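You operate a simulated robot arm through the tools that you are given. There is no shell and no other tool. Be economical: measure what you need, move in short steps, check, and stop when the job is done.

Carry out the task below with a simulated robot arm. There is one attempt and no reset: what you move stays moved.

JOB
Take the yellow pail from the lower shelf of the fittings bench and put it on the fittings bench top. Then fetch the red brush and stand it on the lower shelf of the sample table. Then pull the wash trolley drawer open. The order counts. Set down upright: red brush.

It is judged by the outcome, as a careful person would: the job done as asked, and still so three seconds after it is handed in. It fails if anything else is knocked over, pushed out of place, dropped, spilled or broken.

ROBOT AND FRAMES
A 7-joint arm with a fingered hand on a trunk, on a base that drives. Base frame: it is fixed to the floor where the robot stands at the start and does not move with it; the origin is under the middle of the robot, x ahead of it, y to its left, z up; the surface under the hand at the start is at about z = 860. Readings come in mm, rad, newtons and seconds.
Its first joint turns from -2.601 to 2.601 rad. Places, roughly: fittings bench top [800, -300, 900]; lower shelf of the sample table [-4400, 7000, 200]; red brush (5x5x24 cm) [-6200, 7500, 1000]; wash trolley drawer [-5900, 7500, 800]. Payload 3.5 kg.
The TCP is the grasp point between the finger pads, 30 mm short of the fingertips. In the tool frame z runs along the fingers and y along their closing line. The gripper opens to 104 mm. The gripper's body begins 35 mm behind the TCP. The gripper is a hand of 4 fingers: y runs from the thumb to the fingers, the wrist lies at [-15, -110, -186] in the tool frame.
Orientation is that of the tool frame in the base frame, as [roll, pitch, yaw] about the fixed x, y, z axes, in that order (R = Rz(yaw) Ry(pitch) Rx(roll)). With the fingers straight down and the wrist toward the robot, the tool's x, y and z point along [0, 1, 0], [1, 0, 0] and [0, 0, -1] of the base frame.

CONTROLS
- The arm moves only by the tool send_rows. Its argument "deltas" is a list of rows, each a list of 6 numbers: the shift along the tool's x, y, z in mm, then the turn, a rotation vector about the tool's x, y, z in rad. In form: [[x, y, z, rx, ry, rz], ...]. A call has 1 to 20 rows; each row is the pose to reach, as a shift and turn from the pose commanded when the call began, along the tool's axes at that moment. Each row takes 0.2 s and may step no farther than 50 mm and 0.15 rad from the row before; otherwise, the whole call is refused. A pose out of reach is approached as far as the arm can. The call stops where the force on the tool passes 40 N (or 10 N more than at its start, if that is more) or the arm is blocked; 0.2 s more then pass. In this call time passes only in rows, and 0.2 s behind the last. It gives the time, the measured TCP pose, the force on the tool (base axes), the opening and the grip force at its end, in the units of the frame above (readings bear some noise), with the torque about the TCP (base axes, N m) and any sound that the robot's microphone picked up.
- Cameras (640 x 400 px; columns grow to the right, rows downward): "scene" is now at [45.4, 150.3, 1332.4]; the picture's right is [-0.22, -0.98, 0.00], its down [-0.51, 0.12, -0.85] and it looks along [0.83, -0.19, -0.53] (base axes); focal length 264 px, centre (320, 200). "wrist" rides on the gripper at [61, -92, -130] in the tool frame; the picture's right is [-0.81, 0.28, -0.52], its down [-0.53, -0.71, 0.46] and it looks along [-0.24, 0.64, 0.72] (tool axes); focal length 275 px, centre (320, 200). There is no depth. A picture from a camera that has moved, and an enlarged one, comes with that camera's place and axes in the base frame and with its lens. The place of the scene camera against the robot may be out by one fixed shift of up to 18 mm in any direction.
- camera(camera): a new picture of that camera. The clock stands still meanwhile.
- move_column(by): slides the trunk up (or, below 0, down) by that many mm; the arm and the scene camera ride with it, the base frame stays. It gives what a move gives, with no picture.
- drive_base(legs): drives the robot by 1 to 6 legs, each [ahead, left, turn to the left] in mm, mm and rad, along the robot's own axes; the way and the turn of a leg run together, so that a leg with both is an arc; at most 1500 mm and 3.142 rad a leg. The arm and the cameras ride along, it lands a little off, and it stops where it bumps. It gives what a move gives.
- move_fingers(index, middle, ring, thumb_bend, thumb_turn): sets how far each is bent, from 0 (flat) to 1 (curled in); at 0.3 the hand is open as for a grip, at 0.7 the pads meet at the TCP. One left out holds its place. A second passes; each finger stops where it meets its share of the squeeze, and holds until it gets a number again. It is the only way to open and close the hand. It gives what a move gives, with no picture; readings hold the bend of each and the force on the fingers (four entries, about 0 where the hand has none), thumb and palm. thumb_turn goes from beside the hand (0) to across from the fingers (1), as for a grip.
- head_to(pan, tilt): turns the head with the scene camera to pan (to the left, within 2.705 rad either way) and tilt (down, from -0.506 to 1.204), counted from straight ahead of the robot. It gives what a move gives.
- enlarge(camera, box): a new picture of the part [left, top, right, bottom] of that camera's present view, enlarged. The clock stands still meanwhile.
- hand_in(): hands the job in; it is judged then, once.

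Work in short steps. Places have to be worked out from the pictures, the camera data and where the tool is seen: move nearer, look again, correct. Check each grasp and each placing, and mend what went wrong. You have 165 turns and 112 pictures in all, those below and enlarged ones among them. Open the gripper and draw the arm clear of the work before you hand the job in, unless the task says otherwise; then end with one line.

The tools are called after "Request:" by a JSON object that holds its "op" and its "data". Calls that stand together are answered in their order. send_rows: Moves the arm, as the interface text tells. Its arguments: {"type":"object","properties":{"deltas":{"type":"array"}},"required":["deltas"]} The other tools are called the same way: move_column (by) slides the trunk up or down; move_fingers (index, middle, ring, thumb_bend, thumb_turn) moves the fingers one by one; drive_base (legs) drives the base; head_to (pan, tilt) turns the head that bears the scene camera; camera (camera) takes a picture; enlarge (camera, box) takes an enlarged picture of a part of a camera's view; hand_in () hands the job in.

At the start:

```text
t: 0.0
tool_pos: [634.9, -155.8, 1188.5]
tcp_rot: [3.141, 0.002, 1.571]
wrist_force: [-1.2, -1.0, -0.7]
torque: [0.01, -0.02, 0.0]
width: 103.8
grip_force: 0.1
shape: jaw
bend: [0.3, 0.3, 0.3, 0.3, 0.98]
finger forces: [0.1, 0.0, 0.1, 0.0, 0.0, 0.0]
trunk travel left (down, up): [-350.0, 360.0]
robot x, y, heading: [-0.2, -0.9, 0.001]
head pan, tilt: [-0.223, 0.553]
```

scene: 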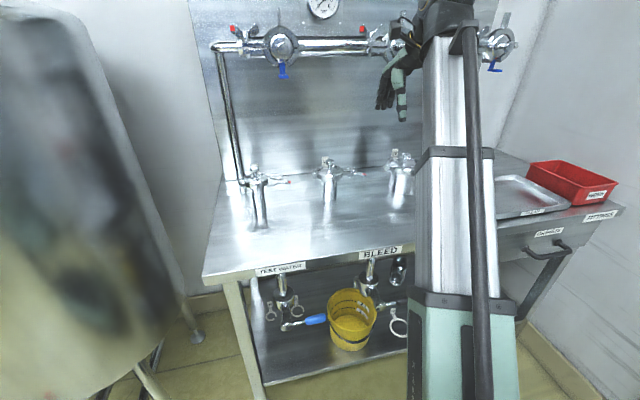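
wrist: 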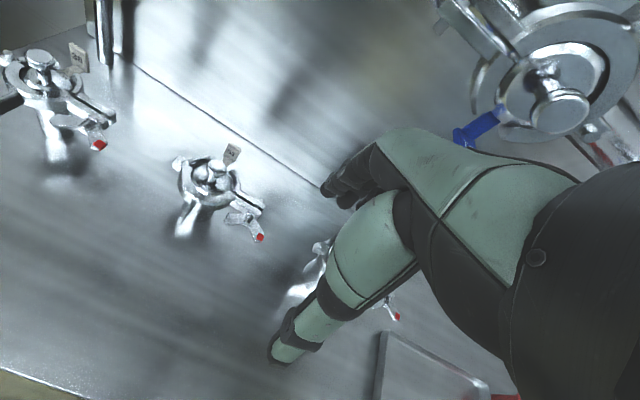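

I'll look at the pail more closely, and tilt comes next.

Request:
{"op": "enlarge", "data": {"camera": "scene", "box": [230, 230, 430, 400]}}

Request:
{"op": "enlarge", "data": {"camera": "scene", "box": [200, 130, 640, 290]}}

```text
2.35 times, centred on (330, 315) of scene
camera zoom: at [45.4, 150.3, 1332.4], right [-0.22, -0.98, 0.0], down [-0.51, 0.12, -0.85], along [0.83, -0.19, -0.53], focal length 620 px, centre (296, -71)
```

zoom: 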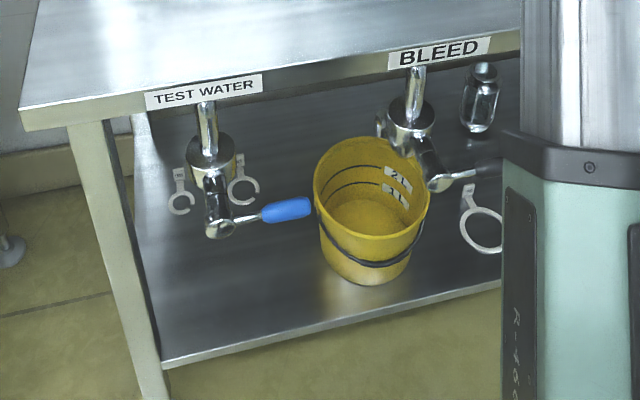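

```text
1.45 times, centred on (420, 210) of scene
camera zoom: at [45.4, 150.3, 1332.4], right [-0.22, -0.98, 0.0], down [-0.51, 0.12, -0.85], along [0.83, -0.19, -0.53], focal length 384 px, centre (174, 186)
```

zoom: 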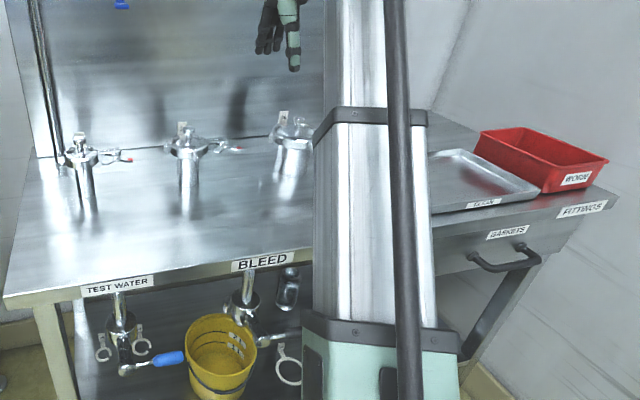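

The pail stands beneath two hanging valves with levers. I'll look behind me before backing off to get a lower view.

Request:
{"op": "head_to", "data": {"pan": 2.6, "tilt": 0.45}}

Request:
{"op": "camera", "data": {"camera": "scene"}}

Request:
{"op": "head_to", "data": {"pan": 1.3, "tilt": 0.45}}

Request:
{"op": "camera", "data": {"camera": "scene"}}

```text
t: 2.5
tool_pos: [634.4, -155.9, 1189.2]
tcp_rot: [3.141, 0.0, 1.572]
wrist_force: [0.2, 0.2, 0.5]
torque: [-0.01, -0.02, -0.05]
width: 103.5
grip_force: 0.0
shape: jaw
bend: [0.3, 0.3, 0.3, 0.3, 0.98]
finger forces: [0.1, 0.0, 0.0, 0.0, 0.0, 0.1]
trunk travel left (down, up): [-350.0, 360.0]
robot x, y, heading: [-0.2, 1.8, -0.003]
head pan, tilt: [2.601, 0.45]
```

```text
107 pictures are left
camera scene: at [-120.8, 217.6, 1341.7], right [0.52, 0.86, 0.0], down [0.37, -0.22, -0.9], along [-0.77, 0.46, -0.44], focal length 264 px, centre (320, 200)
```

scene: 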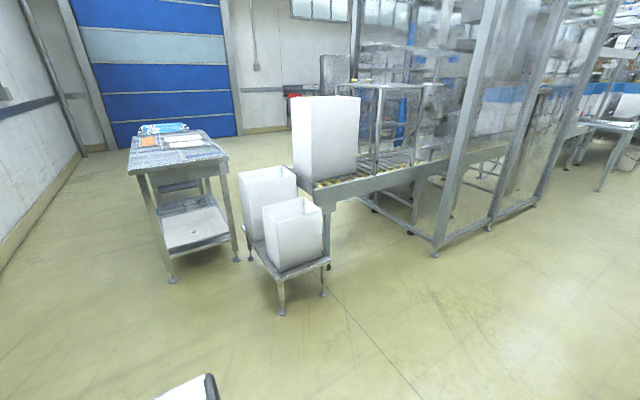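

```text
t: 4.0
tool_pos: [633.5, -156.2, 1189.1]
tcp_rot: [-3.141, 0.0, 1.571]
wrist_force: [0.1, 0.8, -0.1]
torque: [-0.02, -0.02, 0.04]
width: 103.6
grip_force: 0.0
shape: jaw
bend: [0.3, 0.3, 0.3, 0.3, 0.98]
finger forces: [0.1, 0.0, 0.0, 0.0, 0.1, 0.1]
trunk travel left (down, up): [-350.0, 360.0]
robot x, y, heading: [-0.8, 2.0, 0.003]
head pan, tilt: [1.3, 0.45]
```

```text
106 pictures are left
camera scene: at [-17.5, 258.8, 1341.7], right [0.96, -0.27, 0.0], down [-0.12, -0.42, -0.9], along [0.24, 0.87, -0.44], focal length 264 px, centre (320, 200)
```

scene: 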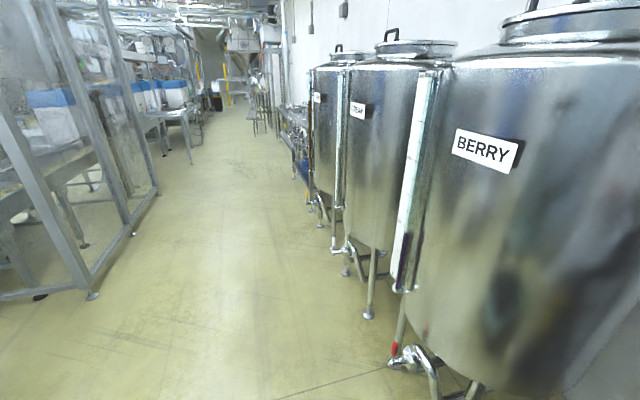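

Floor behind is clear for over a metre. I back off 700 mm, lower the trunk, and look at the pail.

Request:
{"op": "drive_base", "data": {"legs": [[-700, 0, 0]]}}

Request:
{"op": "move_column", "data": {"by": -345}}

Request:
{"op": "head_to", "data": {"pan": -0.15, "tilt": 0.45}}

Request:
{"op": "camera", "data": {"camera": "scene"}}

```text
t: 7.8
tool_pos: [-62.9, -157.4, 1190.4]
tcp_rot: [-3.141, -0.001, 1.561]
wrist_force: [0.6, -0.2, -0.8]
torque: [-0.05, -0.01, 0.01]
width: 103.4
grip_force: 0.0
shape: jaw
bend: [0.3, 0.3, 0.3, 0.3, 0.98]
finger forces: [0.1, 0.1, 0.0, 0.0, 0.1, 0.0]
trunk travel left (down, up): [-350.0, 360.0]
robot x, y, heading: [-697.0, 4.5, -0.004]
head pan, tilt: [1.3, 0.45]
```

```text
t: 11.2
tool_pos: [-63.2, -157.9, 845.0]
tcp_rot: [3.141, 0.0, 1.563]
wrist_force: [0.0, -0.1, 0.7]
torque: [0.02, 0.02, -0.02]
width: 103.6
grip_force: 0.0
shape: jaw
bend: [0.3, 0.3, 0.3, 0.3, 0.98]
finger forces: [0.0, 0.1, 0.0, 0.1, 0.1, 0.0]
trunk travel left (down, up): [-5.0, 705.0]
robot x, y, heading: [-697.4, 2.1, -0.011]
head pan, tilt: [1.3, 0.45]
```

```text
t: 12.7
tool_pos: [-63.7, -158.4, 844.5]
tcp_rot: [3.141, 0.0, 1.561]
wrist_force: [-0.5, 0.7, -0.7]
torque: [-0.01, -0.04, 0.01]
width: 103.7
grip_force: 0.0
shape: jaw
bend: [0.3, 0.3, 0.3, 0.3, 0.98]
finger forces: [0.1, 0.0, 0.0, 0.0, 0.0, 0.1]
trunk travel left (down, up): [-5.0, 705.0]
robot x, y, heading: [-697.5, 1.3, -0.006]
head pan, tilt: [-0.15, 0.45]
```

```text
105 pictures are left
camera scene: at [-646.0, 159.0, 996.7], right [-0.16, -0.99, 0.0], down [-0.43, 0.07, -0.9], along [0.89, -0.14, -0.44], focal length 264 px, centre (320, 200)
```

scene: 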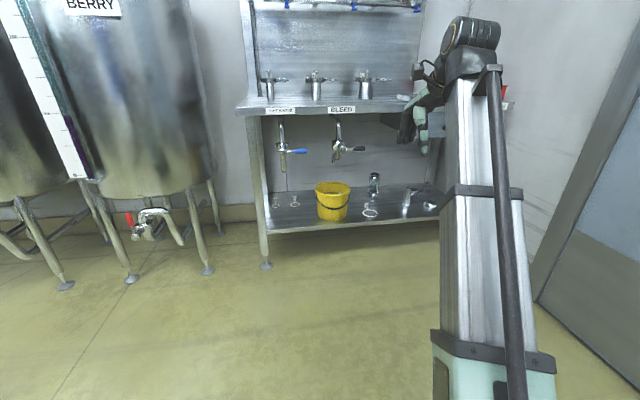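

Request:
{"op": "enlarge", "data": {"camera": "scene", "box": [230, 90, 450, 240]}}

```text
2.67 times, centred on (340, 165) of scene
camera zoom: at [-646.0, 159.0, 996.7], right [-0.16, -0.99, 0.0], down [-0.43, 0.07, -0.9], along [0.89, -0.14, -0.44], focal length 703 px, centre (267, 293)
```

zoom: 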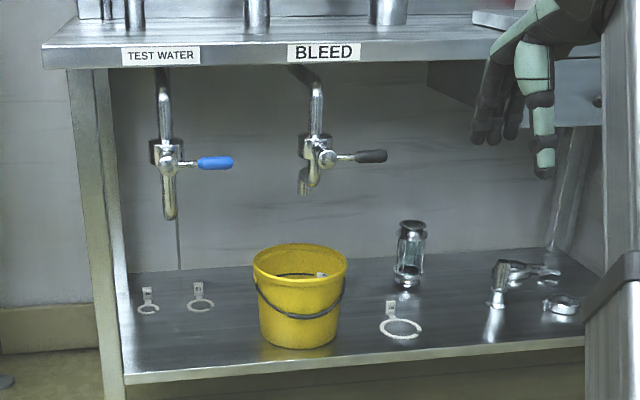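

Triangulated: pail rim centre ≈ (650,-114,422), diameter ≈194, shelf z≈258; valve levers hang at x≈470, z≈600–690. I'll grip the near rim (thumb outside, fingers inside) with the hand tilted ~25° forward, keeping below the valves. First pose the arm here in free space.

Request:
{"op": "send_rows", "data": {"deltas": [[0, 7, 42, -0.048, 0, 0], [0, 15, 83, -0.097, 0, 0], [0, 22, 125, -0.145, 0, 0], [0, 29, 167, -0.194, 0, 0], [0, 37, 208, -0.242, 0, 0], [0, 44, 250, -0.291, 0, 0], [0, 51, 292, -0.339, 0, 0], [0, 59, 333, -0.388, 0, 0], [0, 66, 375, -0.436, 0, 0]]}}

Request:
{"op": "camera", "data": {"camera": "scene"}}

Request:
{"op": "camera", "data": {"camera": "wrist"}}

```text
t: 14.7
tool_pos: [0.2, -158.8, 469.8]
tcp_rot: [2.704, 0.0, 1.563]
wrist_force: [0.7, -0.5, 1.1]
torque: [-0.01, -0.03, 0.0]
width: 104.0
grip_force: 0.2
shape: jaw
bend: [0.3, 0.3, 0.3, 0.3, 0.98]
finger forces: [0.1, 0.0, 0.1, 0.0, 0.1, 0.1]
trunk travel left (down, up): [-5.0, 705.0]
robot x, y, heading: [-699.4, 2.3, -0.008]
head pan, tilt: [-0.15, 0.45]
```

```text
103 pictures are left
camera scene: at [-646.0, 158.9, 996.8], right [-0.16, -0.99, 0.0], down [-0.43, 0.07, -0.9], along [0.89, -0.14, -0.44], focal length 264 px, centre (320, 200)
```

scene: 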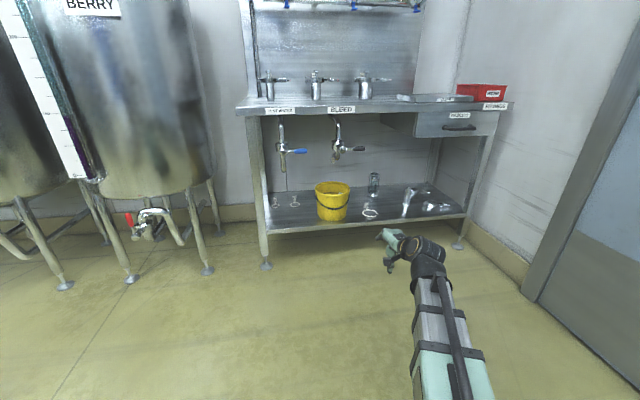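

```text
102 pictures are left
camera wrist: at [-136.6, -96.2, 549.5], right [0.02, -0.81, 0.59], down [-0.46, -0.53, -0.71], along [0.89, -0.25, -0.38], focal length 275 px, centre (320, 200)
```

wrist: 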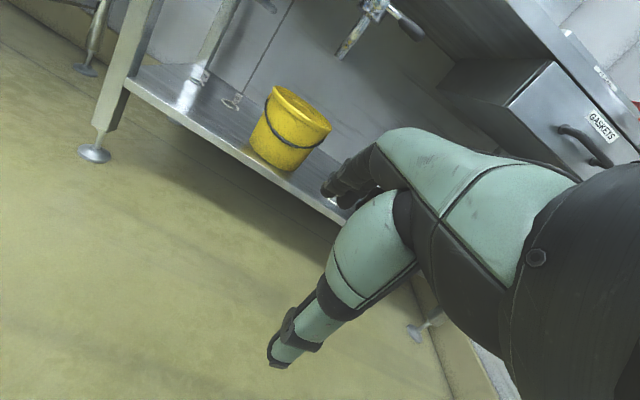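

Wrist camera agrees with the pail at (650,-114,~418). I drive ahead most of the way, shifting left to line up with the pail's centre.

Request:
{"op": "drive_base", "data": {"legs": [[400, 48, 0.008]]}}

Request:
{"op": "camera", "data": {"camera": "scene"}}

Request:
{"op": "camera", "data": {"camera": "wrist"}}

```text
t: 17.2
tool_pos: [408.1, -107.2, 469.8]
tcp_rot: [2.705, 0.0, 1.57]
wrist_force: [-0.5, 0.1, 0.1]
torque: [0.03, -0.03, 0.0]
width: 103.9
grip_force: 0.1
shape: jaw
bend: [0.3, 0.3, 0.3, 0.3, 0.98]
finger forces: [0.1, 0.0, 0.1, 0.1, 0.1, 0.0]
trunk travel left (down, up): [-5.0, 705.0]
robot x, y, heading: [-288.3, 48.5, 0.002]
head pan, tilt: [-0.15, 0.45]
```

```text
101 pictures are left
camera scene: at [-241.7, 205.1, 996.7], right [-0.15, -0.99, 0.0], down [-0.43, 0.07, -0.9], along [0.89, -0.13, -0.44], focal length 264 px, centre (320, 200)
```

scene: 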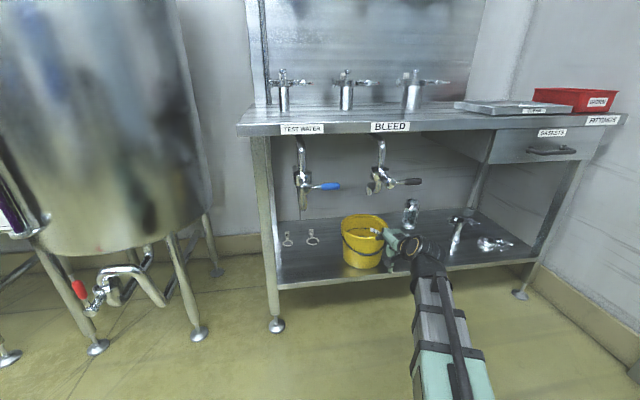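

```text
100 pictures are left
camera wrist: at [269.8, -45.8, 550.1], right [0.03, -0.81, 0.59], down [-0.45, -0.53, -0.71], along [0.89, -0.24, -0.38], focal length 275 px, centre (320, 200)
```

wrist: 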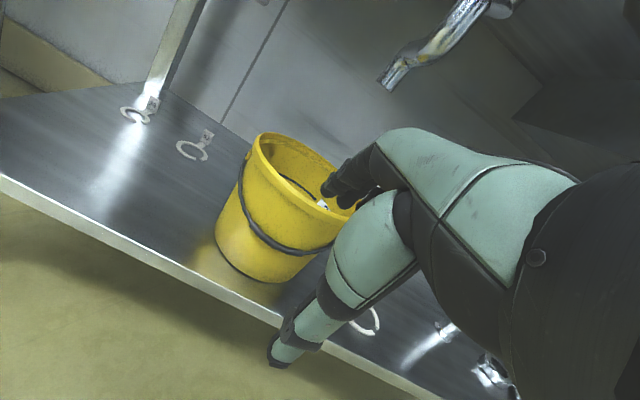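

The bleed spout actually reaches back over the pail, so I'll look at the valve's clearance more carefully.

Request:
{"op": "enlarge", "data": {"camera": "scene", "box": [280, 120, 460, 290]}}

Request:
{"op": "enlarge", "data": {"camera": "wrist", "box": [200, 0, 520, 240]}}

```text
2.35 times, centred on (370, 205) of scene
camera zoom: at [-241.7, 205.1, 996.7], right [-0.15, -0.99, 0.0], down [-0.43, 0.07, -0.9], along [0.89, -0.13, -0.44], focal length 620 px, centre (202, 188)
```

zoom: 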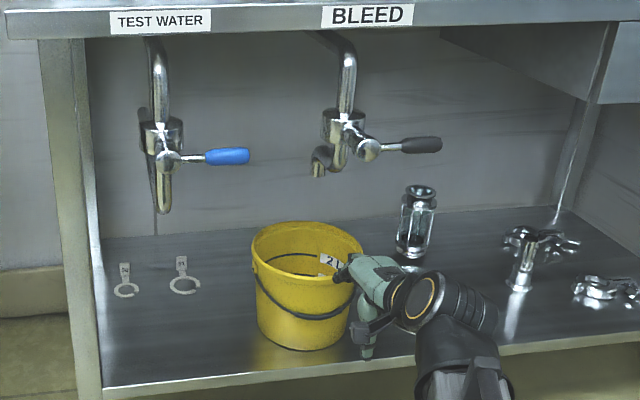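

```text
1.67 times, centred on (360, 120) of wrist
camera zoom: at [269.8, -45.8, 550.1], right [0.03, -0.81, 0.59], down [-0.45, -0.53, -0.71], along [0.89, -0.24, -0.38], focal length 459 px, centre (253, 333)
```

zoom: 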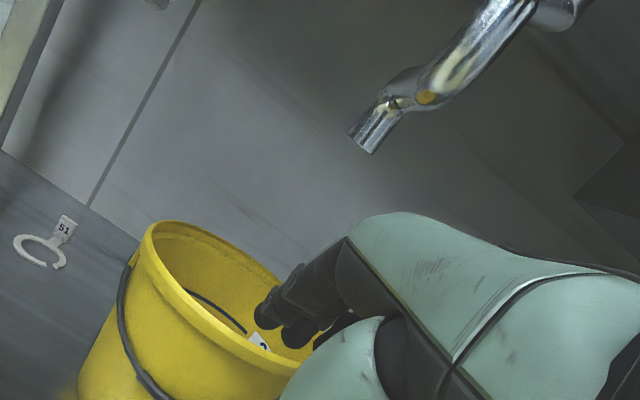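

Spout tip ≈(640,-118,571), sloping up toward the lever pivot at (468,-115,685): my hand stays below it with margin. Drive forward so the rim lies between thumb and fingers.

Request:
{"op": "drive_base", "data": {"legs": [[138, -4, 0]]}}

Request:
{"op": "camera", "data": {"camera": "wrist"}}

Request:
{"op": "enlarge", "data": {"camera": "scene", "box": [300, 140, 500, 300]}}

```text
t: 18.6
tool_pos: [548.1, -109.7, 470.9]
tcp_rot: [2.705, -0.001, 1.573]
wrist_force: [0.0, 0.1, -0.3]
torque: [-0.01, 0.0, 0.03]
width: 104.0
grip_force: 0.1
shape: jaw
bend: [0.3, 0.3, 0.3, 0.3, 0.98]
finger forces: [0.0, 0.1, 0.0, 0.0, 0.0, 0.0]
trunk travel left (down, up): [-5.0, 705.0]
robot x, y, heading: [-150.4, 46.9, 0.006]
head pan, tilt: [-0.15, 0.45]
```

```text
97 pictures are left
camera wrist: at [409.3, -48.7, 550.1], right [0.03, -0.81, 0.59], down [-0.45, -0.53, -0.71], along [0.89, -0.24, -0.38], focal length 275 px, centre (320, 200)
```

wrist: 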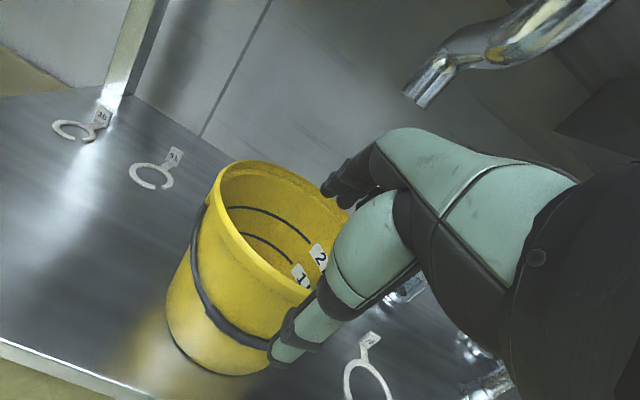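

```text
2.50 times, centred on (400, 220) of scene
camera zoom: at [-102.6, 201.3, 996.7], right [-0.15, -0.99, 0.0], down [-0.43, 0.06, -0.9], along [0.89, -0.13, -0.44], focal length 659 px, centre (120, 150)
```

zoom: 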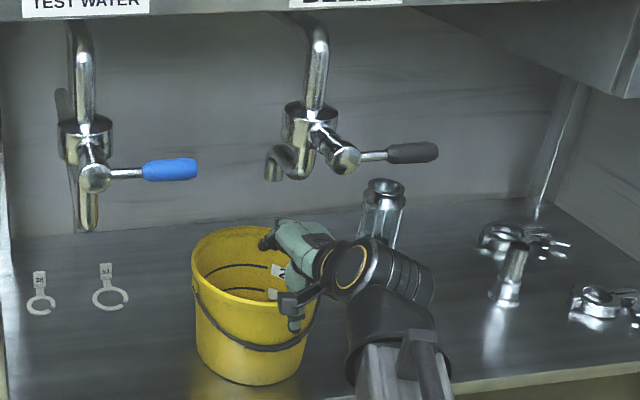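

Rim sits between thumb and fingers. I lower the hand about 65 mm straight down, with 8 mm forward.

Request:
{"op": "send_rows", "data": {"deltas": [[0, -7, 22, 0, 0, 0], [0, -14, 44, 0, 0, 0], [0, -20, 63, 0, 0, 0]]}}

Request:
{"op": "camera", "data": {"camera": "wrist"}}

Request:
{"op": "enlarge", "data": {"camera": "scene", "box": [300, 140, 500, 300]}}

```text
t: 19.4
tool_pos: [555.8, -110.6, 405.3]
tcp_rot: [2.705, 0.0, 1.572]
wrist_force: [0.5, 0.3, -0.2]
torque: [-0.01, 0.0, 0.01]
width: 103.9
grip_force: 0.1
shape: jaw
bend: [0.3, 0.3, 0.3, 0.3, 0.98]
finger forces: [0.1, 0.0, 0.0, 0.0, 0.0, 0.1]
trunk travel left (down, up): [-5.0, 705.0]
robot x, y, heading: [-151.4, 46.8, -0.003]
head pan, tilt: [-0.15, 0.45]
```

```text
95 pictures are left
camera wrist: at [417.2, -49.0, 484.8], right [0.03, -0.81, 0.59], down [-0.45, -0.53, -0.71], along [0.89, -0.24, -0.38], focal length 275 px, centre (320, 200)
```

wrist: 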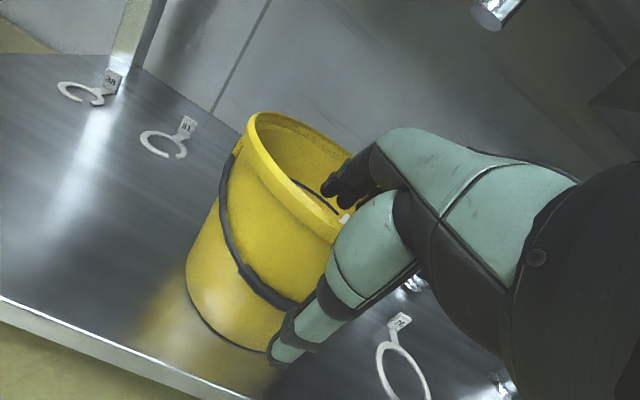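

```text
2.50 times, centred on (400, 220) of scene
camera zoom: at [-102.7, 201.3, 996.7], right [-0.15, -0.99, 0.0], down [-0.43, 0.06, -0.9], along [0.89, -0.13, -0.44], focal length 659 px, centre (120, 150)
```

zoom: 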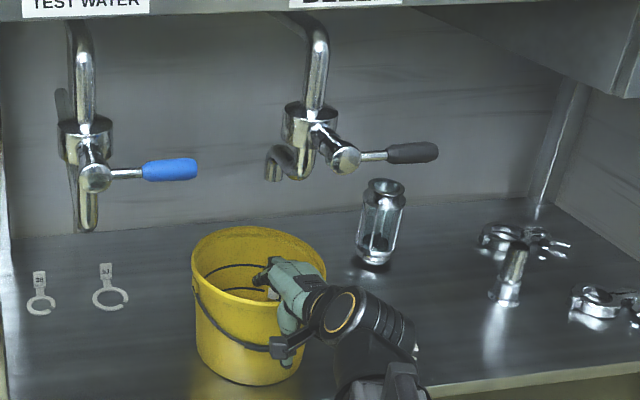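

Fingers are inside the pail and the thumb is outside. Close.

Request:
{"op": "move_fingers", "data": {"index": 0.72, "middle": 0.72, "ring": 0.72, "thumb_bend": 0.72}}

Request:
{"op": "camera", "data": {"camera": "wrist"}}

Request:
{"op": "enlarge", "data": {"camera": "scene", "box": [300, 140, 500, 300]}}

```text
t: 20.4
tool_pos: [555.5, -109.9, 405.4]
tcp_rot: [2.704, 0.001, 1.572]
wrist_force: [-0.9, -0.6, 1.0]
torque: [0.04, 0.05, 0.02]
width: 2.2
grip_force: 4.2
shape: fingers
bend: [0.71, 0.71, 0.72, 0.7, 0.97]
finger forces: [3.2, 1.0, 0.1, 0.0, 4.4, 0.0]
trunk travel left (down, up): [-5.0, 705.0]
robot x, y, heading: [-149.0, 47.3, 0.001]
head pan, tilt: [-0.15, 0.45]
```

```text
93 pictures are left
camera wrist: at [417.3, -49.0, 485.0], right [0.03, -0.81, 0.59], down [-0.45, -0.53, -0.71], along [0.89, -0.24, -0.38], focal length 275 px, centre (320, 200)
```

wrist: 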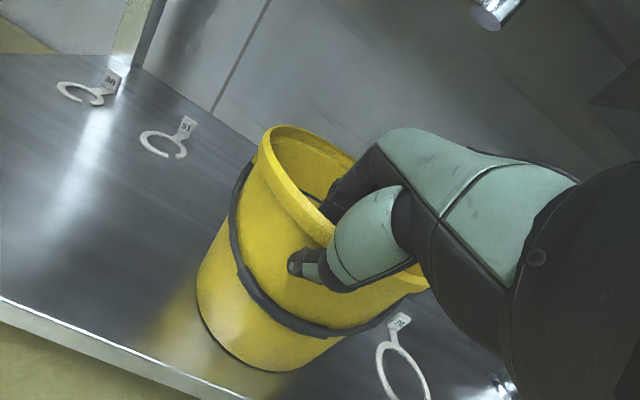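

```text
2.50 times, centred on (400, 220) of scene
camera zoom: at [-102.6, 201.3, 996.7], right [-0.15, -0.99, 0.0], down [-0.43, 0.06, -0.9], along [0.89, -0.13, -0.44], focal length 659 px, centre (120, 150)
```

zoom: 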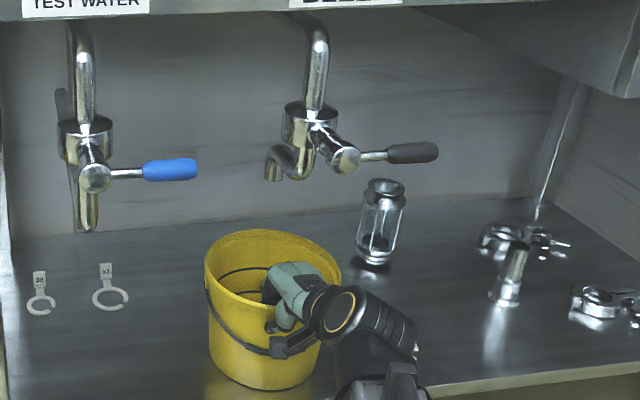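

The pail has settled into the hand but the squeeze is light (4 N), so I tighten.

Request:
{"op": "move_fingers", "data": {"index": 0.95, "middle": 0.95, "ring": 0.95, "thumb_bend": 0.95}}

Request:
{"op": "camera", "data": {"camera": "wrist"}}

```text
t: 21.4
tool_pos: [556.9, -111.1, 405.0]
tcp_rot: [2.705, 0.0, 1.574]
wrist_force: [-0.6, -1.1, -1.7]
torque: [0.0, -0.04, 0.01]
width: 1.8
grip_force: 24.8
shape: fingers
bend: [0.79, 0.95, 0.95, 0.84, 0.9]
finger forces: [24.6, 0.9, 0.0, 0.0, 23.7, 0.0]
trunk travel left (down, up): [-5.0, 705.0]
robot x, y, heading: [-154.8, 45.5, 0.001]
head pan, tilt: [-0.15, 0.45]
```

```text
91 pictures are left
camera wrist: at [417.3, -49.0, 485.0], right [0.03, -0.81, 0.59], down [-0.45, -0.53, -0.71], along [0.89, -0.24, -0.38], focal length 275 px, centre (320, 200)
```

wrist: 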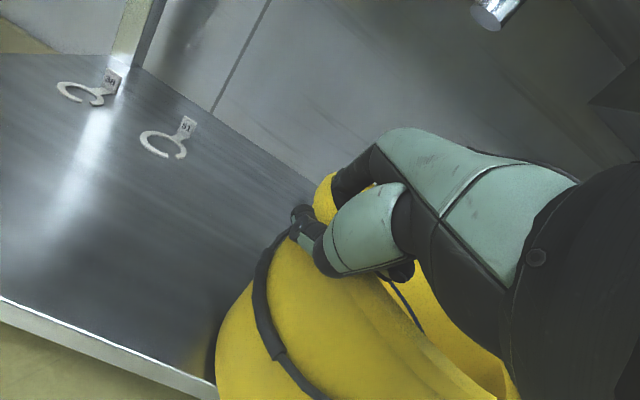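

The pail shifted a lot. I check the scene view.

Request:
{"op": "enlarge", "data": {"camera": "scene", "box": [300, 140, 500, 300]}}

```text
2.50 times, centred on (400, 220) of scene
camera zoom: at [-102.6, 201.3, 996.7], right [-0.15, -0.99, 0.0], down [-0.43, 0.06, -0.9], along [0.89, -0.13, -0.44], focal length 659 px, centre (120, 150)
```

zoom: 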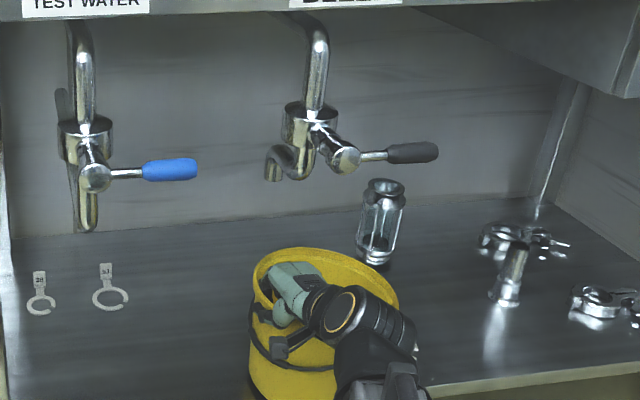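

Over-curling dragged the pail sideways. I release and re-look.

Request:
{"op": "move_fingers", "data": {"index": 0.3, "middle": 0.3, "ring": 0.3, "thumb_bend": 0.3, "thumb_turn": 1.0}}

Request:
{"op": "camera", "data": {"camera": "wrist"}}

Request:
{"op": "enlarge", "data": {"camera": "scene", "box": [300, 140, 500, 300]}}

```text
t: 22.4
tool_pos: [555.6, -109.6, 405.1]
tcp_rot: [2.705, 0.0, 1.573]
wrist_force: [0.1, -0.2, 0.6]
torque: [0.04, -0.02, 0.03]
width: 102.5
grip_force: 0.1
shape: fingers
bend: [0.3, 0.3, 0.3, 0.3, 0.98]
finger forces: [0.0, 0.0, 0.0, 0.1, 0.1, 0.0]
trunk travel left (down, up): [-5.0, 705.0]
robot x, y, heading: [-148.0, 45.5, -0.001]
head pan, tilt: [-0.15, 0.45]
```

```text
89 pictures are left
camera wrist: at [417.2, -49.0, 485.1], right [0.03, -0.81, 0.59], down [-0.45, -0.53, -0.71], along [0.89, -0.24, -0.38], focal length 275 px, centre (320, 200)
```

wrist: 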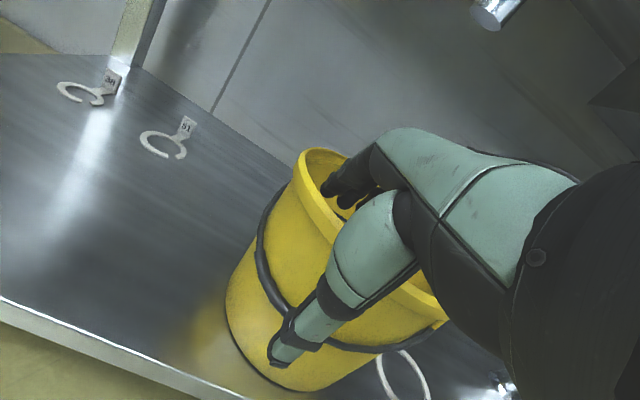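

```text
2.50 times, centred on (400, 220) of scene
camera zoom: at [-102.7, 201.3, 996.7], right [-0.15, -0.99, 0.0], down [-0.43, 0.06, -0.9], along [0.89, -0.13, -0.44], focal length 659 px, centre (120, 150)
```

zoom: 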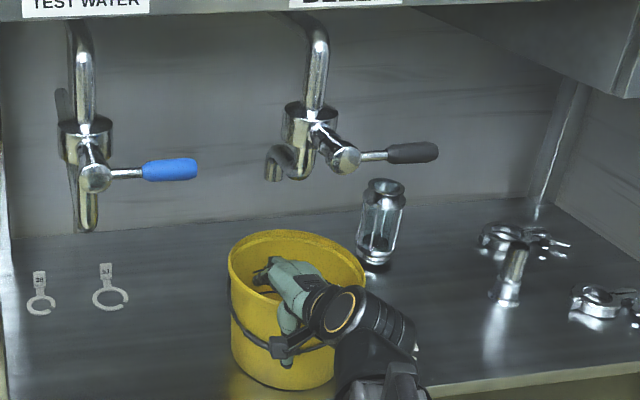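

Pail is upright again, centre ≈(640,-167). The index alone took the load, so the hand must be a bit further right relative to the pail's centre so that all fingers share. I shift the hand to y≈-179, slightly back, staying inside the rim.

Request:
{"op": "send_rows", "data": {"deltas": [[0, 6, -14, 0, 0, 0], [-35, 0, -16, 0, 0, 0], [-69, -4, -18, 0, 0, 0], [-69, -11, -4, 0, 0, 0]]}}

Request:
{"op": "move_fingers", "data": {"index": 0.6, "middle": 0.6, "ring": 0.6, "thumb_bend": 0.6}}

Request:
{"op": "enlarge", "data": {"camera": "scene", "box": [300, 140, 500, 300]}}

Request:
{"op": "camera", "data": {"camera": "wrist"}}

```text
t: 23.4
tool_pos: [544.0, -178.9, 403.4]
tcp_rot: [2.706, -0.001, 1.573]
wrist_force: [-1.0, 0.1, 0.5]
torque: [-0.01, -0.01, 0.01]
width: 102.8
grip_force: 0.0
shape: fingers
bend: [0.3, 0.3, 0.3, 0.3, 0.98]
finger forces: [0.1, 0.0, 0.0, 0.0, 0.1, 0.1]
trunk travel left (down, up): [-5.0, 705.0]
robot x, y, heading: [-151.7, 43.8, -0.001]
head pan, tilt: [-0.15, 0.45]
```

```text
t: 24.4
tool_pos: [544.6, -178.9, 403.9]
tcp_rot: [2.705, 0.002, 1.573]
wrist_force: [0.3, -0.1, 1.0]
torque: [0.01, -0.02, 0.01]
width: 26.4
grip_force: 0.1
shape: fingers
bend: [0.6, 0.6, 0.6, 0.6, 1.0]
finger forces: [0.0, 0.0, 0.1, 0.0, 0.1, 0.0]
trunk travel left (down, up): [-5.0, 705.0]
robot x, y, heading: [-148.5, 44.1, -0.001]
head pan, tilt: [-0.15, 0.45]
```

```text
2.50 times, centred on (400, 220) of scene
camera zoom: at [-102.7, 201.3, 996.7], right [-0.15, -0.99, 0.0], down [-0.43, 0.06, -0.9], along [0.89, -0.13, -0.44], focal length 659 px, centre (120, 150)
```

zoom: 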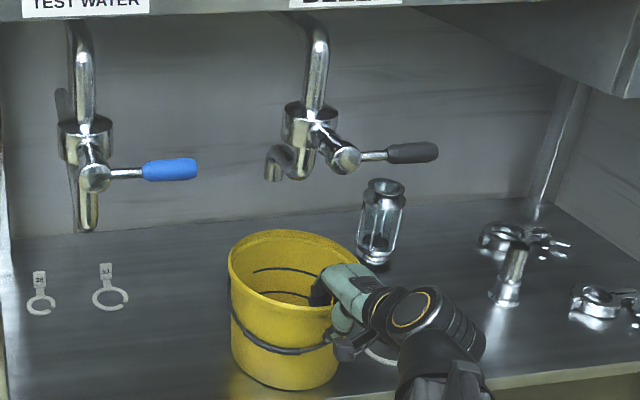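

```text
86 pictures are left
camera wrist: at [405.3, -116.7, 483.4], right [0.03, -0.81, 0.59], down [-0.45, -0.53, -0.71], along [0.89, -0.24, -0.38], focal length 275 px, centre (320, 200)
```

wrist: 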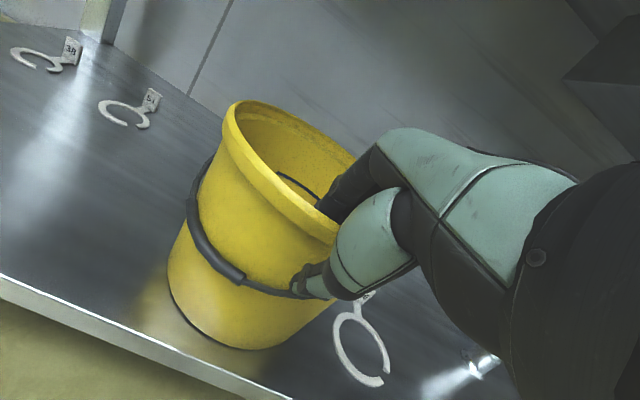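

No contact yet at 0.6. I close a little further and read which fingers touch.

Request:
{"op": "move_fingers", "data": {"index": 0.7, "middle": 0.7, "ring": 0.7, "thumb_bend": 0.7}}

Request:
{"op": "move_fingers", "data": {"index": 0.75, "middle": 0.75, "ring": 0.75, "thumb_bend": 0.75}}

Request:
{"op": "enlarge", "data": {"camera": "scene", "box": [300, 140, 500, 300]}}

Request:
{"op": "camera", "data": {"camera": "wrist"}}

```text
t: 25.4
tool_pos: [543.8, -178.1, 403.4]
tcp_rot: [2.705, 0.001, 1.573]
wrist_force: [-0.1, 0.4, -0.2]
torque: [0.01, -0.01, 0.04]
width: 5.6
grip_force: 2.2
shape: fingers
bend: [0.69, 0.7, 0.68, 0.67, 1.0]
finger forces: [0.8, 0.0, 1.1, 0.0, 2.1, 0.0]
trunk travel left (down, up): [-5.0, 705.0]
robot x, y, heading: [-150.8, 47.4, 0.002]
head pan, tilt: [-0.15, 0.45]
```

```text
t: 26.4
tool_pos: [543.7, -178.1, 403.3]
tcp_rot: [2.705, 0.001, 1.573]
wrist_force: [-0.2, -0.8, -0.6]
torque: [0.04, 0.1, 0.0]
width: 4.6
grip_force: 12.0
shape: fingers
bend: [0.73, 0.74, 0.74, 0.69, 1.0]
finger forces: [7.7, 1.9, 2.0, 0.0, 11.7, 0.0]
trunk travel left (down, up): [-5.0, 705.0]
robot x, y, heading: [-151.1, 46.0, -0.001]
head pan, tilt: [-0.15, 0.45]
```

```text
2.50 times, centred on (400, 220) of scene
camera zoom: at [-102.6, 201.3, 996.7], right [-0.15, -0.99, 0.0], down [-0.43, 0.06, -0.9], along [0.89, -0.13, -0.44], focal length 659 px, centre (120, 150)
```

zoom: 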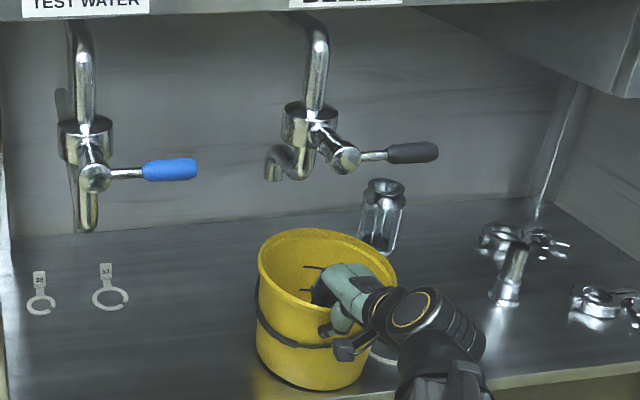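

```text
84 pictures are left
camera wrist: at [405.3, -116.7, 483.3], right [0.03, -0.81, 0.59], down [-0.45, -0.53, -0.71], along [0.89, -0.24, -0.38], focal length 275 px, centre (320, 200)
```

wrist: 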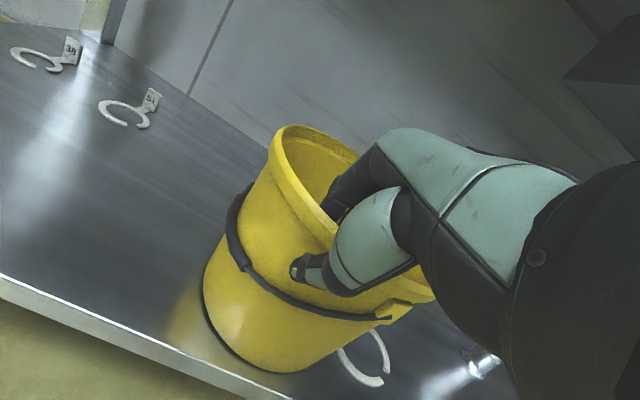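

All three fingers bear against the thumb now at 12 N. I test-lift by 30 mm.

Request:
{"op": "send_rows", "data": {"deltas": [[0, 4, -9, 0, 0, 0], [0, 8, -18, 0, 0, 0], [0, 13, -27, 0, 0, 0]]}}

Request:
{"op": "enlarge", "data": {"camera": "scene", "box": [300, 140, 500, 300]}}

Request:
{"op": "camera", "data": {"camera": "wrist"}}

```text
t: 27.2
tool_pos: [545.1, -178.7, 433.4]
tcp_rot: [2.705, 0.0, 1.573]
wrist_force: [-0.8, 0.3, -1.3]
torque: [0.07, 0.17, -0.01]
width: 5.3
grip_force: 12.5
shape: fingers
bend: [0.73, 0.74, 0.74, 0.69, 1.0]
finger forces: [8.3, 2.2, 2.1, 0.0, 12.6, 0.1]
trunk travel left (down, up): [-5.0, 705.0]
robot x, y, heading: [-153.4, 43.6, 0.001]
head pan, tilt: [-0.15, 0.45]
```

```text
2.50 times, centred on (400, 220) of scene
camera zoom: at [-102.5, 201.2, 996.7], right [-0.15, -0.99, 0.0], down [-0.43, 0.06, -0.9], along [0.89, -0.13, -0.44], focal length 659 px, centre (120, 150)
```

zoom: 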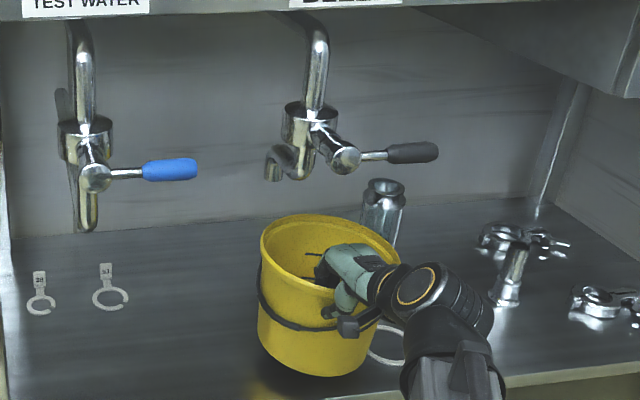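

```text
82 pictures are left
camera wrist: at [406.2, -117.5, 513.7], right [0.03, -0.81, 0.59], down [-0.45, -0.53, -0.71], along [0.89, -0.24, -0.39], focal length 275 px, centre (320, 200)
```

wrist: 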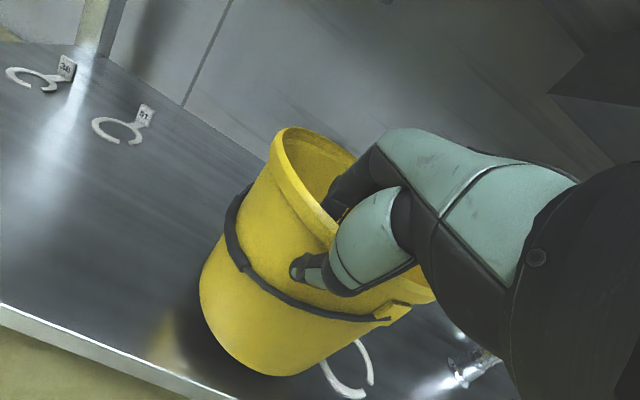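

The pail is held firmly and clear of the shelf. I back straight out, then raise the trunk.

Request:
{"op": "drive_base", "data": {"legs": [[-550, 0, 0]]}}

Request:
{"op": "move_column", "data": {"by": 640}}

Request:
{"op": "head_to", "data": {"pan": -0.1, "tilt": 0.55}}

Request:
{"op": "camera", "data": {"camera": "scene"}}

Request:
{"op": "camera", "data": {"camera": "wrist"}}

```text
t: 30.3
tool_pos: [-2.6, -184.1, 434.2]
tcp_rot: [2.705, -0.001, 1.565]
wrist_force: [0.6, 0.1, -1.9]
torque: [0.07, 0.11, 0.02]
width: 5.1
grip_force: 12.4
shape: fingers
bend: [0.73, 0.74, 0.74, 0.69, 1.0]
finger forces: [8.1, 2.1, 2.2, 0.1, 12.2, 0.1]
trunk travel left (down, up): [-5.0, 705.0]
robot x, y, heading: [-696.4, 42.1, -0.007]
head pan, tilt: [-0.15, 0.45]
```

```text
refused: 640 is not a number from -400 to 400
```

```text
t: 31.0
tool_pos: [-2.2, -182.9, 434.4]
tcp_rot: [2.705, 0.001, 1.565]
wrist_force: [-0.4, -0.2, -1.5]
torque: [0.05, 0.17, -0.02]
width: 5.1
grip_force: 12.5
shape: fingers
bend: [0.73, 0.74, 0.74, 0.69, 1.0]
finger forces: [8.1, 2.2, 2.1, 0.0, 12.2, 0.0]
trunk travel left (down, up): [-5.0, 705.0]
robot x, y, heading: [-697.8, 46.4, -0.007]
head pan, tilt: [-0.099, 0.55]
```

```text
81 pictures are left
camera scene: at [-648.4, 206.6, 987.7], right [-0.1, -0.99, 0.0], down [-0.52, 0.05, -0.85], along [0.85, -0.09, -0.52], focal length 264 px, centre (320, 200)
```

scene: 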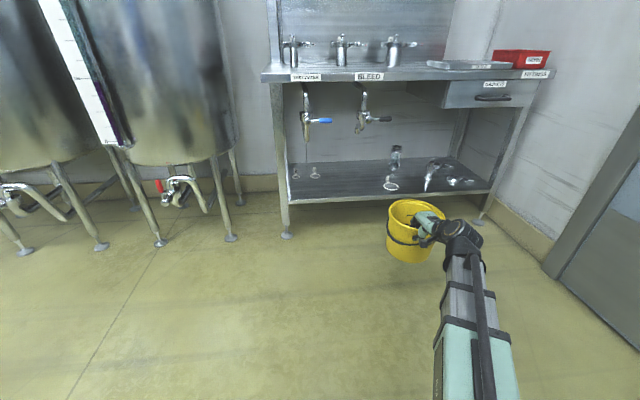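

```text
80 pictures are left
camera wrist: at [-140.4, -120.6, 513.6], right [0.03, -0.81, 0.59], down [-0.46, -0.53, -0.71], along [0.89, -0.25, -0.38], focal length 275 px, centre (320, 200)
```

wrist: 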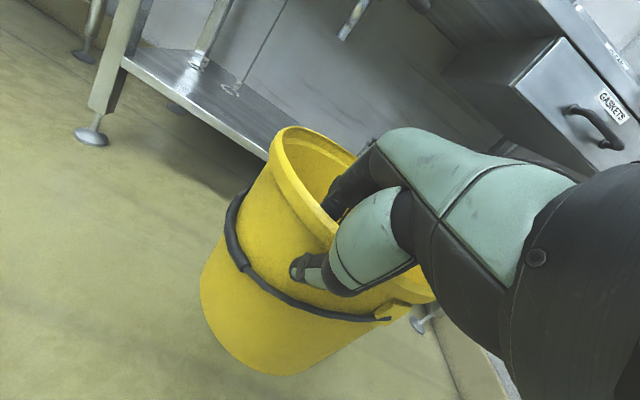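

The pail hangs clear. I raise the trunk in two goes, past the bench-top height, and look.

Request:
{"op": "move_column", "data": {"by": 350}}

Request:
{"op": "move_column", "data": {"by": 290}}

Request:
{"op": "camera", "data": {"camera": "scene"}}

```text
t: 34.4
tool_pos: [-2.2, -183.5, 784.0]
tcp_rot: [2.706, -0.001, 1.566]
wrist_force: [0.2, 0.0, -2.4]
torque: [0.05, 0.15, 0.03]
width: 4.9
grip_force: 12.6
shape: fingers
bend: [0.73, 0.74, 0.74, 0.69, 1.0]
finger forces: [8.2, 2.1, 2.0, 0.0, 12.3, 0.0]
trunk travel left (down, up): [-355.0, 355.0]
robot x, y, heading: [-699.4, 47.5, -0.003]
head pan, tilt: [-0.099, 0.55]
```

```text
t: 37.3
tool_pos: [-1.6, -181.0, 1074.3]
tcp_rot: [2.705, 0.001, 1.564]
wrist_force: [-0.8, -0.4, -1.6]
torque: [0.01, 0.13, 0.0]
width: 5.2
grip_force: 12.4
shape: fingers
bend: [0.73, 0.74, 0.74, 0.69, 1.0]
finger forces: [8.2, 2.2, 2.1, 0.1, 12.3, 0.0]
trunk travel left (down, up): [-645.0, 65.0]
robot x, y, heading: [-698.1, 45.8, -0.002]
head pan, tilt: [-0.099, 0.55]
```

```text
79 pictures are left
camera scene: at [-648.3, 206.6, 1627.6], right [-0.1, -0.99, 0.0], down [-0.52, 0.05, -0.85], along [0.85, -0.09, -0.52], focal length 264 px, centre (320, 200)
```

scene: 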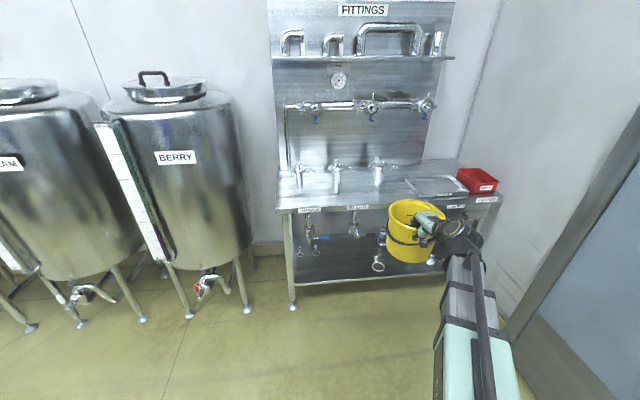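

Request:
{"op": "enlarge", "data": {"camera": "scene", "box": [260, 140, 510, 220]}}

```text
2.56 times, centred on (385, 180) of scene
camera zoom: at [-648.3, 206.6, 1627.6], right [-0.1, -0.99, 0.0], down [-0.52, 0.05, -0.85], along [0.85, -0.09, -0.52], focal length 675 px, centre (154, 251)
```

zoom: 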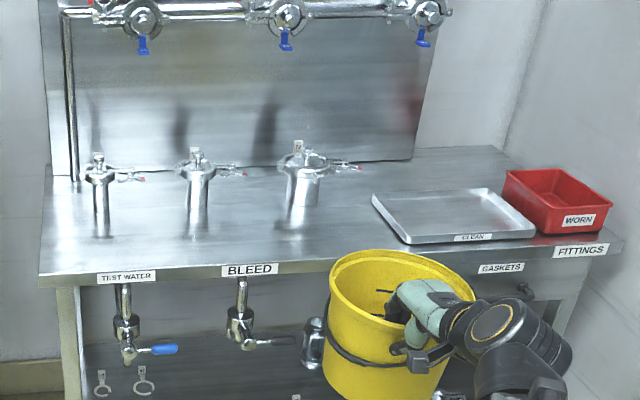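

Free bench area between the 2nd and 3rd valves, in front: I'll set the pail's centre at about (620,-172). Pail bottom is now at ≈925, over the ≈865 top. Drive in.

Request:
{"op": "drive_base", "data": {"legs": [[400, 40, 0.002]]}}

Request:
{"op": "head_to", "data": {"pan": -0.25, "tilt": 0.75}}

Request:
{"op": "camera", "data": {"camera": "scene"}}

```text
t: 39.8
tool_pos: [396.1, -146.7, 1074.3]
tcp_rot: [2.706, -0.001, 1.565]
wrist_force: [0.8, 0.9, -1.4]
torque: [0.08, 0.15, 0.01]
width: 5.0
grip_force: 12.7
shape: fingers
bend: [0.73, 0.74, 0.74, 0.69, 1.0]
finger forces: [8.1, 2.1, 2.1, 0.0, 12.2, 0.0]
trunk travel left (down, up): [-645.0, 65.0]
robot x, y, heading: [-298.8, 79.6, -0.011]
head pan, tilt: [-0.099, 0.55]
```

```text
t: 40.5
tool_pos: [396.1, -145.9, 1073.4]
tcp_rot: [2.705, 0.0, 1.562]
wrist_force: [-0.2, 1.0, -1.7]
torque: [0.03, 0.15, 0.01]
width: 4.8
grip_force: 12.0
shape: fingers
bend: [0.73, 0.74, 0.74, 0.69, 1.0]
finger forces: [8.1, 2.1, 2.1, 0.0, 12.2, 0.0]
trunk travel left (down, up): [-645.0, 65.0]
robot x, y, heading: [-301.6, 83.6, -0.01]
head pan, tilt: [-0.25, 0.75]
```

```text
77 pictures are left
camera scene: at [-258.5, 232.7, 1610.3], right [-0.25, -0.97, 0.0], down [-0.66, 0.17, -0.73], along [0.71, -0.19, -0.68], focal length 264 px, centre (320, 200)
```

scene: 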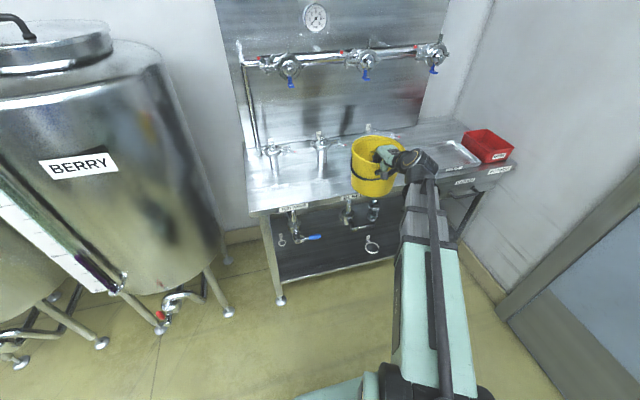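

Path is clear. Drive the last 140 mm.

Request:
{"op": "drive_base", "data": {"legs": [[138, 6, 0.008]]}}

Request:
{"op": "camera", "data": {"camera": "wrist"}}

Request:
{"op": "enlarge", "data": {"camera": "scene", "box": [220, 80, 500, 255]}}

```text
t: 41.9
tool_pos: [537.1, -135.6, 1073.8]
tcp_rot: [2.709, 0.0, 1.571]
wrist_force: [0.3, 1.1, -2.3]
torque: [0.06, 0.22, 0.02]
width: 4.9
grip_force: 12.5
shape: fingers
bend: [0.73, 0.74, 0.74, 0.69, 1.0]
finger forces: [8.2, 2.1, 2.3, 0.0, 12.3, 0.0]
trunk travel left (down, up): [-645.0, 65.0]
robot x, y, heading: [-162.1, 88.3, 0.002]
head pan, tilt: [-0.25, 0.75]
```

```text
76 pictures are left
camera wrist: at [398.1, -74.0, 1153.1], right [0.03, -0.81, 0.59], down [-0.45, -0.53, -0.71], along [0.89, -0.24, -0.39], focal length 275 px, centre (320, 200)
```

wrist: 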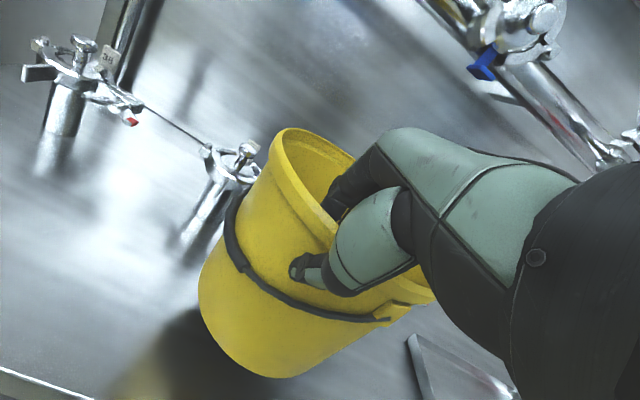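

```text
2.29 times, centred on (360, 168) of scene
camera zoom: at [-120.7, 238.6, 1610.2], right [-0.25, -0.97, 0.0], down [-0.66, 0.17, -0.73], along [0.71, -0.18, -0.68], focal length 603 px, centre (229, 274)
```

zoom: 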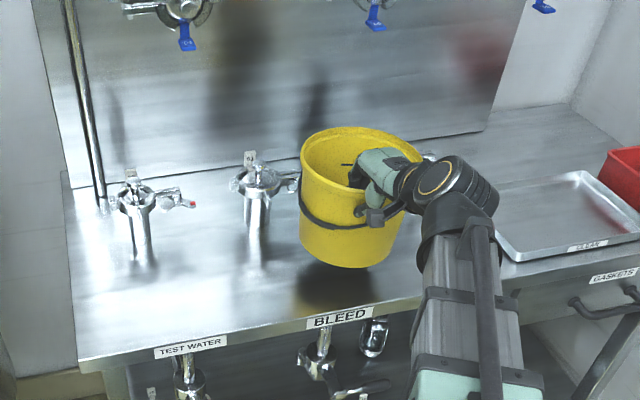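

The pail is over free bench surface. I lower 40 mm by the trunk, then finish gently with the arm.

Request:
{"op": "move_column", "data": {"by": -40}}

Request:
{"op": "enlarge", "data": {"camera": "scene", "box": [220, 60, 500, 235]}}

```text
t: 42.7
tool_pos: [536.4, -137.0, 1033.9]
tcp_rot: [2.706, -0.001, 1.574]
wrist_force: [0.3, 0.6, -2.1]
torque: [0.08, 0.1, -0.02]
width: 4.8
grip_force: 11.7
shape: fingers
bend: [0.74, 0.74, 0.74, 0.69, 1.0]
finger forces: [7.9, 1.9, 2.1, 0.0, 11.7, 0.0]
trunk travel left (down, up): [-605.0, 105.0]
robot x, y, heading: [-161.6, 88.5, 0.001]
head pan, tilt: [-0.25, 0.75]
```

```text
2.29 times, centred on (360, 148) of scene
camera zoom: at [-122.1, 238.5, 1570.3], right [-0.25, -0.97, 0.0], down [-0.66, 0.17, -0.73], along [0.71, -0.18, -0.68], focal length 603 px, centre (229, 320)
```

zoom: 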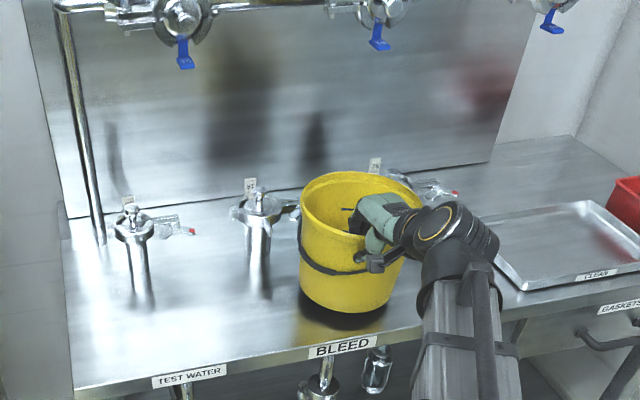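

Still above the surface. Lower 20 mm in small steps.

Request:
{"op": "send_rows", "data": {"deltas": [[0, -2, 4.5, 0, 0, 0], [0, -4.2, 9, 0, 0, 0], [0, -6.3, 13.6, 0, 0, 0], [0, -8.4, 18.1, 0, 0, 0]]}}

Request:
{"op": "send_rows", "data": {"deltas": [[0, -1, 2.3, 0, 0, 0], [0, -2, 4.5, 0, 0, 0]]}}

Request:
{"op": "enlarge", "data": {"camera": "scene", "box": [220, 60, 500, 235]}}

```text
t: 43.7
tool_pos: [535.1, -136.7, 1015.3]
tcp_rot: [2.705, 0.0, 1.572]
wrist_force: [-0.4, 0.3, -1.4]
torque: [0.02, 0.14, -0.01]
width: 4.9
grip_force: 11.0
shape: fingers
bend: [0.74, 0.74, 0.74, 0.69, 1.0]
finger forces: [7.7, 1.8, 2.2, 0.0, 11.3, 0.1]
trunk travel left (down, up): [-605.0, 105.0]
robot x, y, heading: [-158.9, 88.8, -0.001]
head pan, tilt: [-0.25, 0.75]
```

```text
t: 44.3
tool_pos: [535.5, -135.9, 1011.0]
tcp_rot: [2.703, 0.001, 1.57]
wrist_force: [-0.2, 1.9, 14.7]
torque: [0.01, 0.1, 0.0]
width: 4.1
grip_force: 14.9
shape: fingers
bend: [0.74, 0.75, 0.75, 0.7, 1.0]
finger forces: [9.1, 2.7, 3.2, 0.0, 13.8, 0.0]
trunk travel left (down, up): [-605.0, 105.0]
robot x, y, heading: [-157.9, 89.7, 0.005]
head pan, tilt: [-0.25, 0.75]
```

```text
2.29 times, centred on (360, 148) of scene
camera zoom: at [-123.5, 239.2, 1570.5], right [-0.25, -0.97, 0.0], down [-0.66, 0.17, -0.73], along [0.71, -0.18, -0.68], focal length 603 px, centre (229, 320)
```

zoom: 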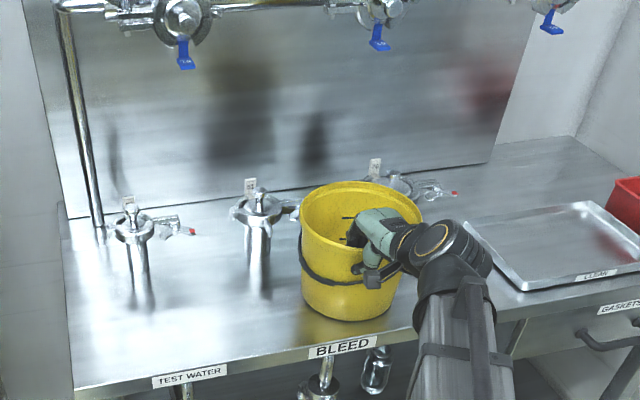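

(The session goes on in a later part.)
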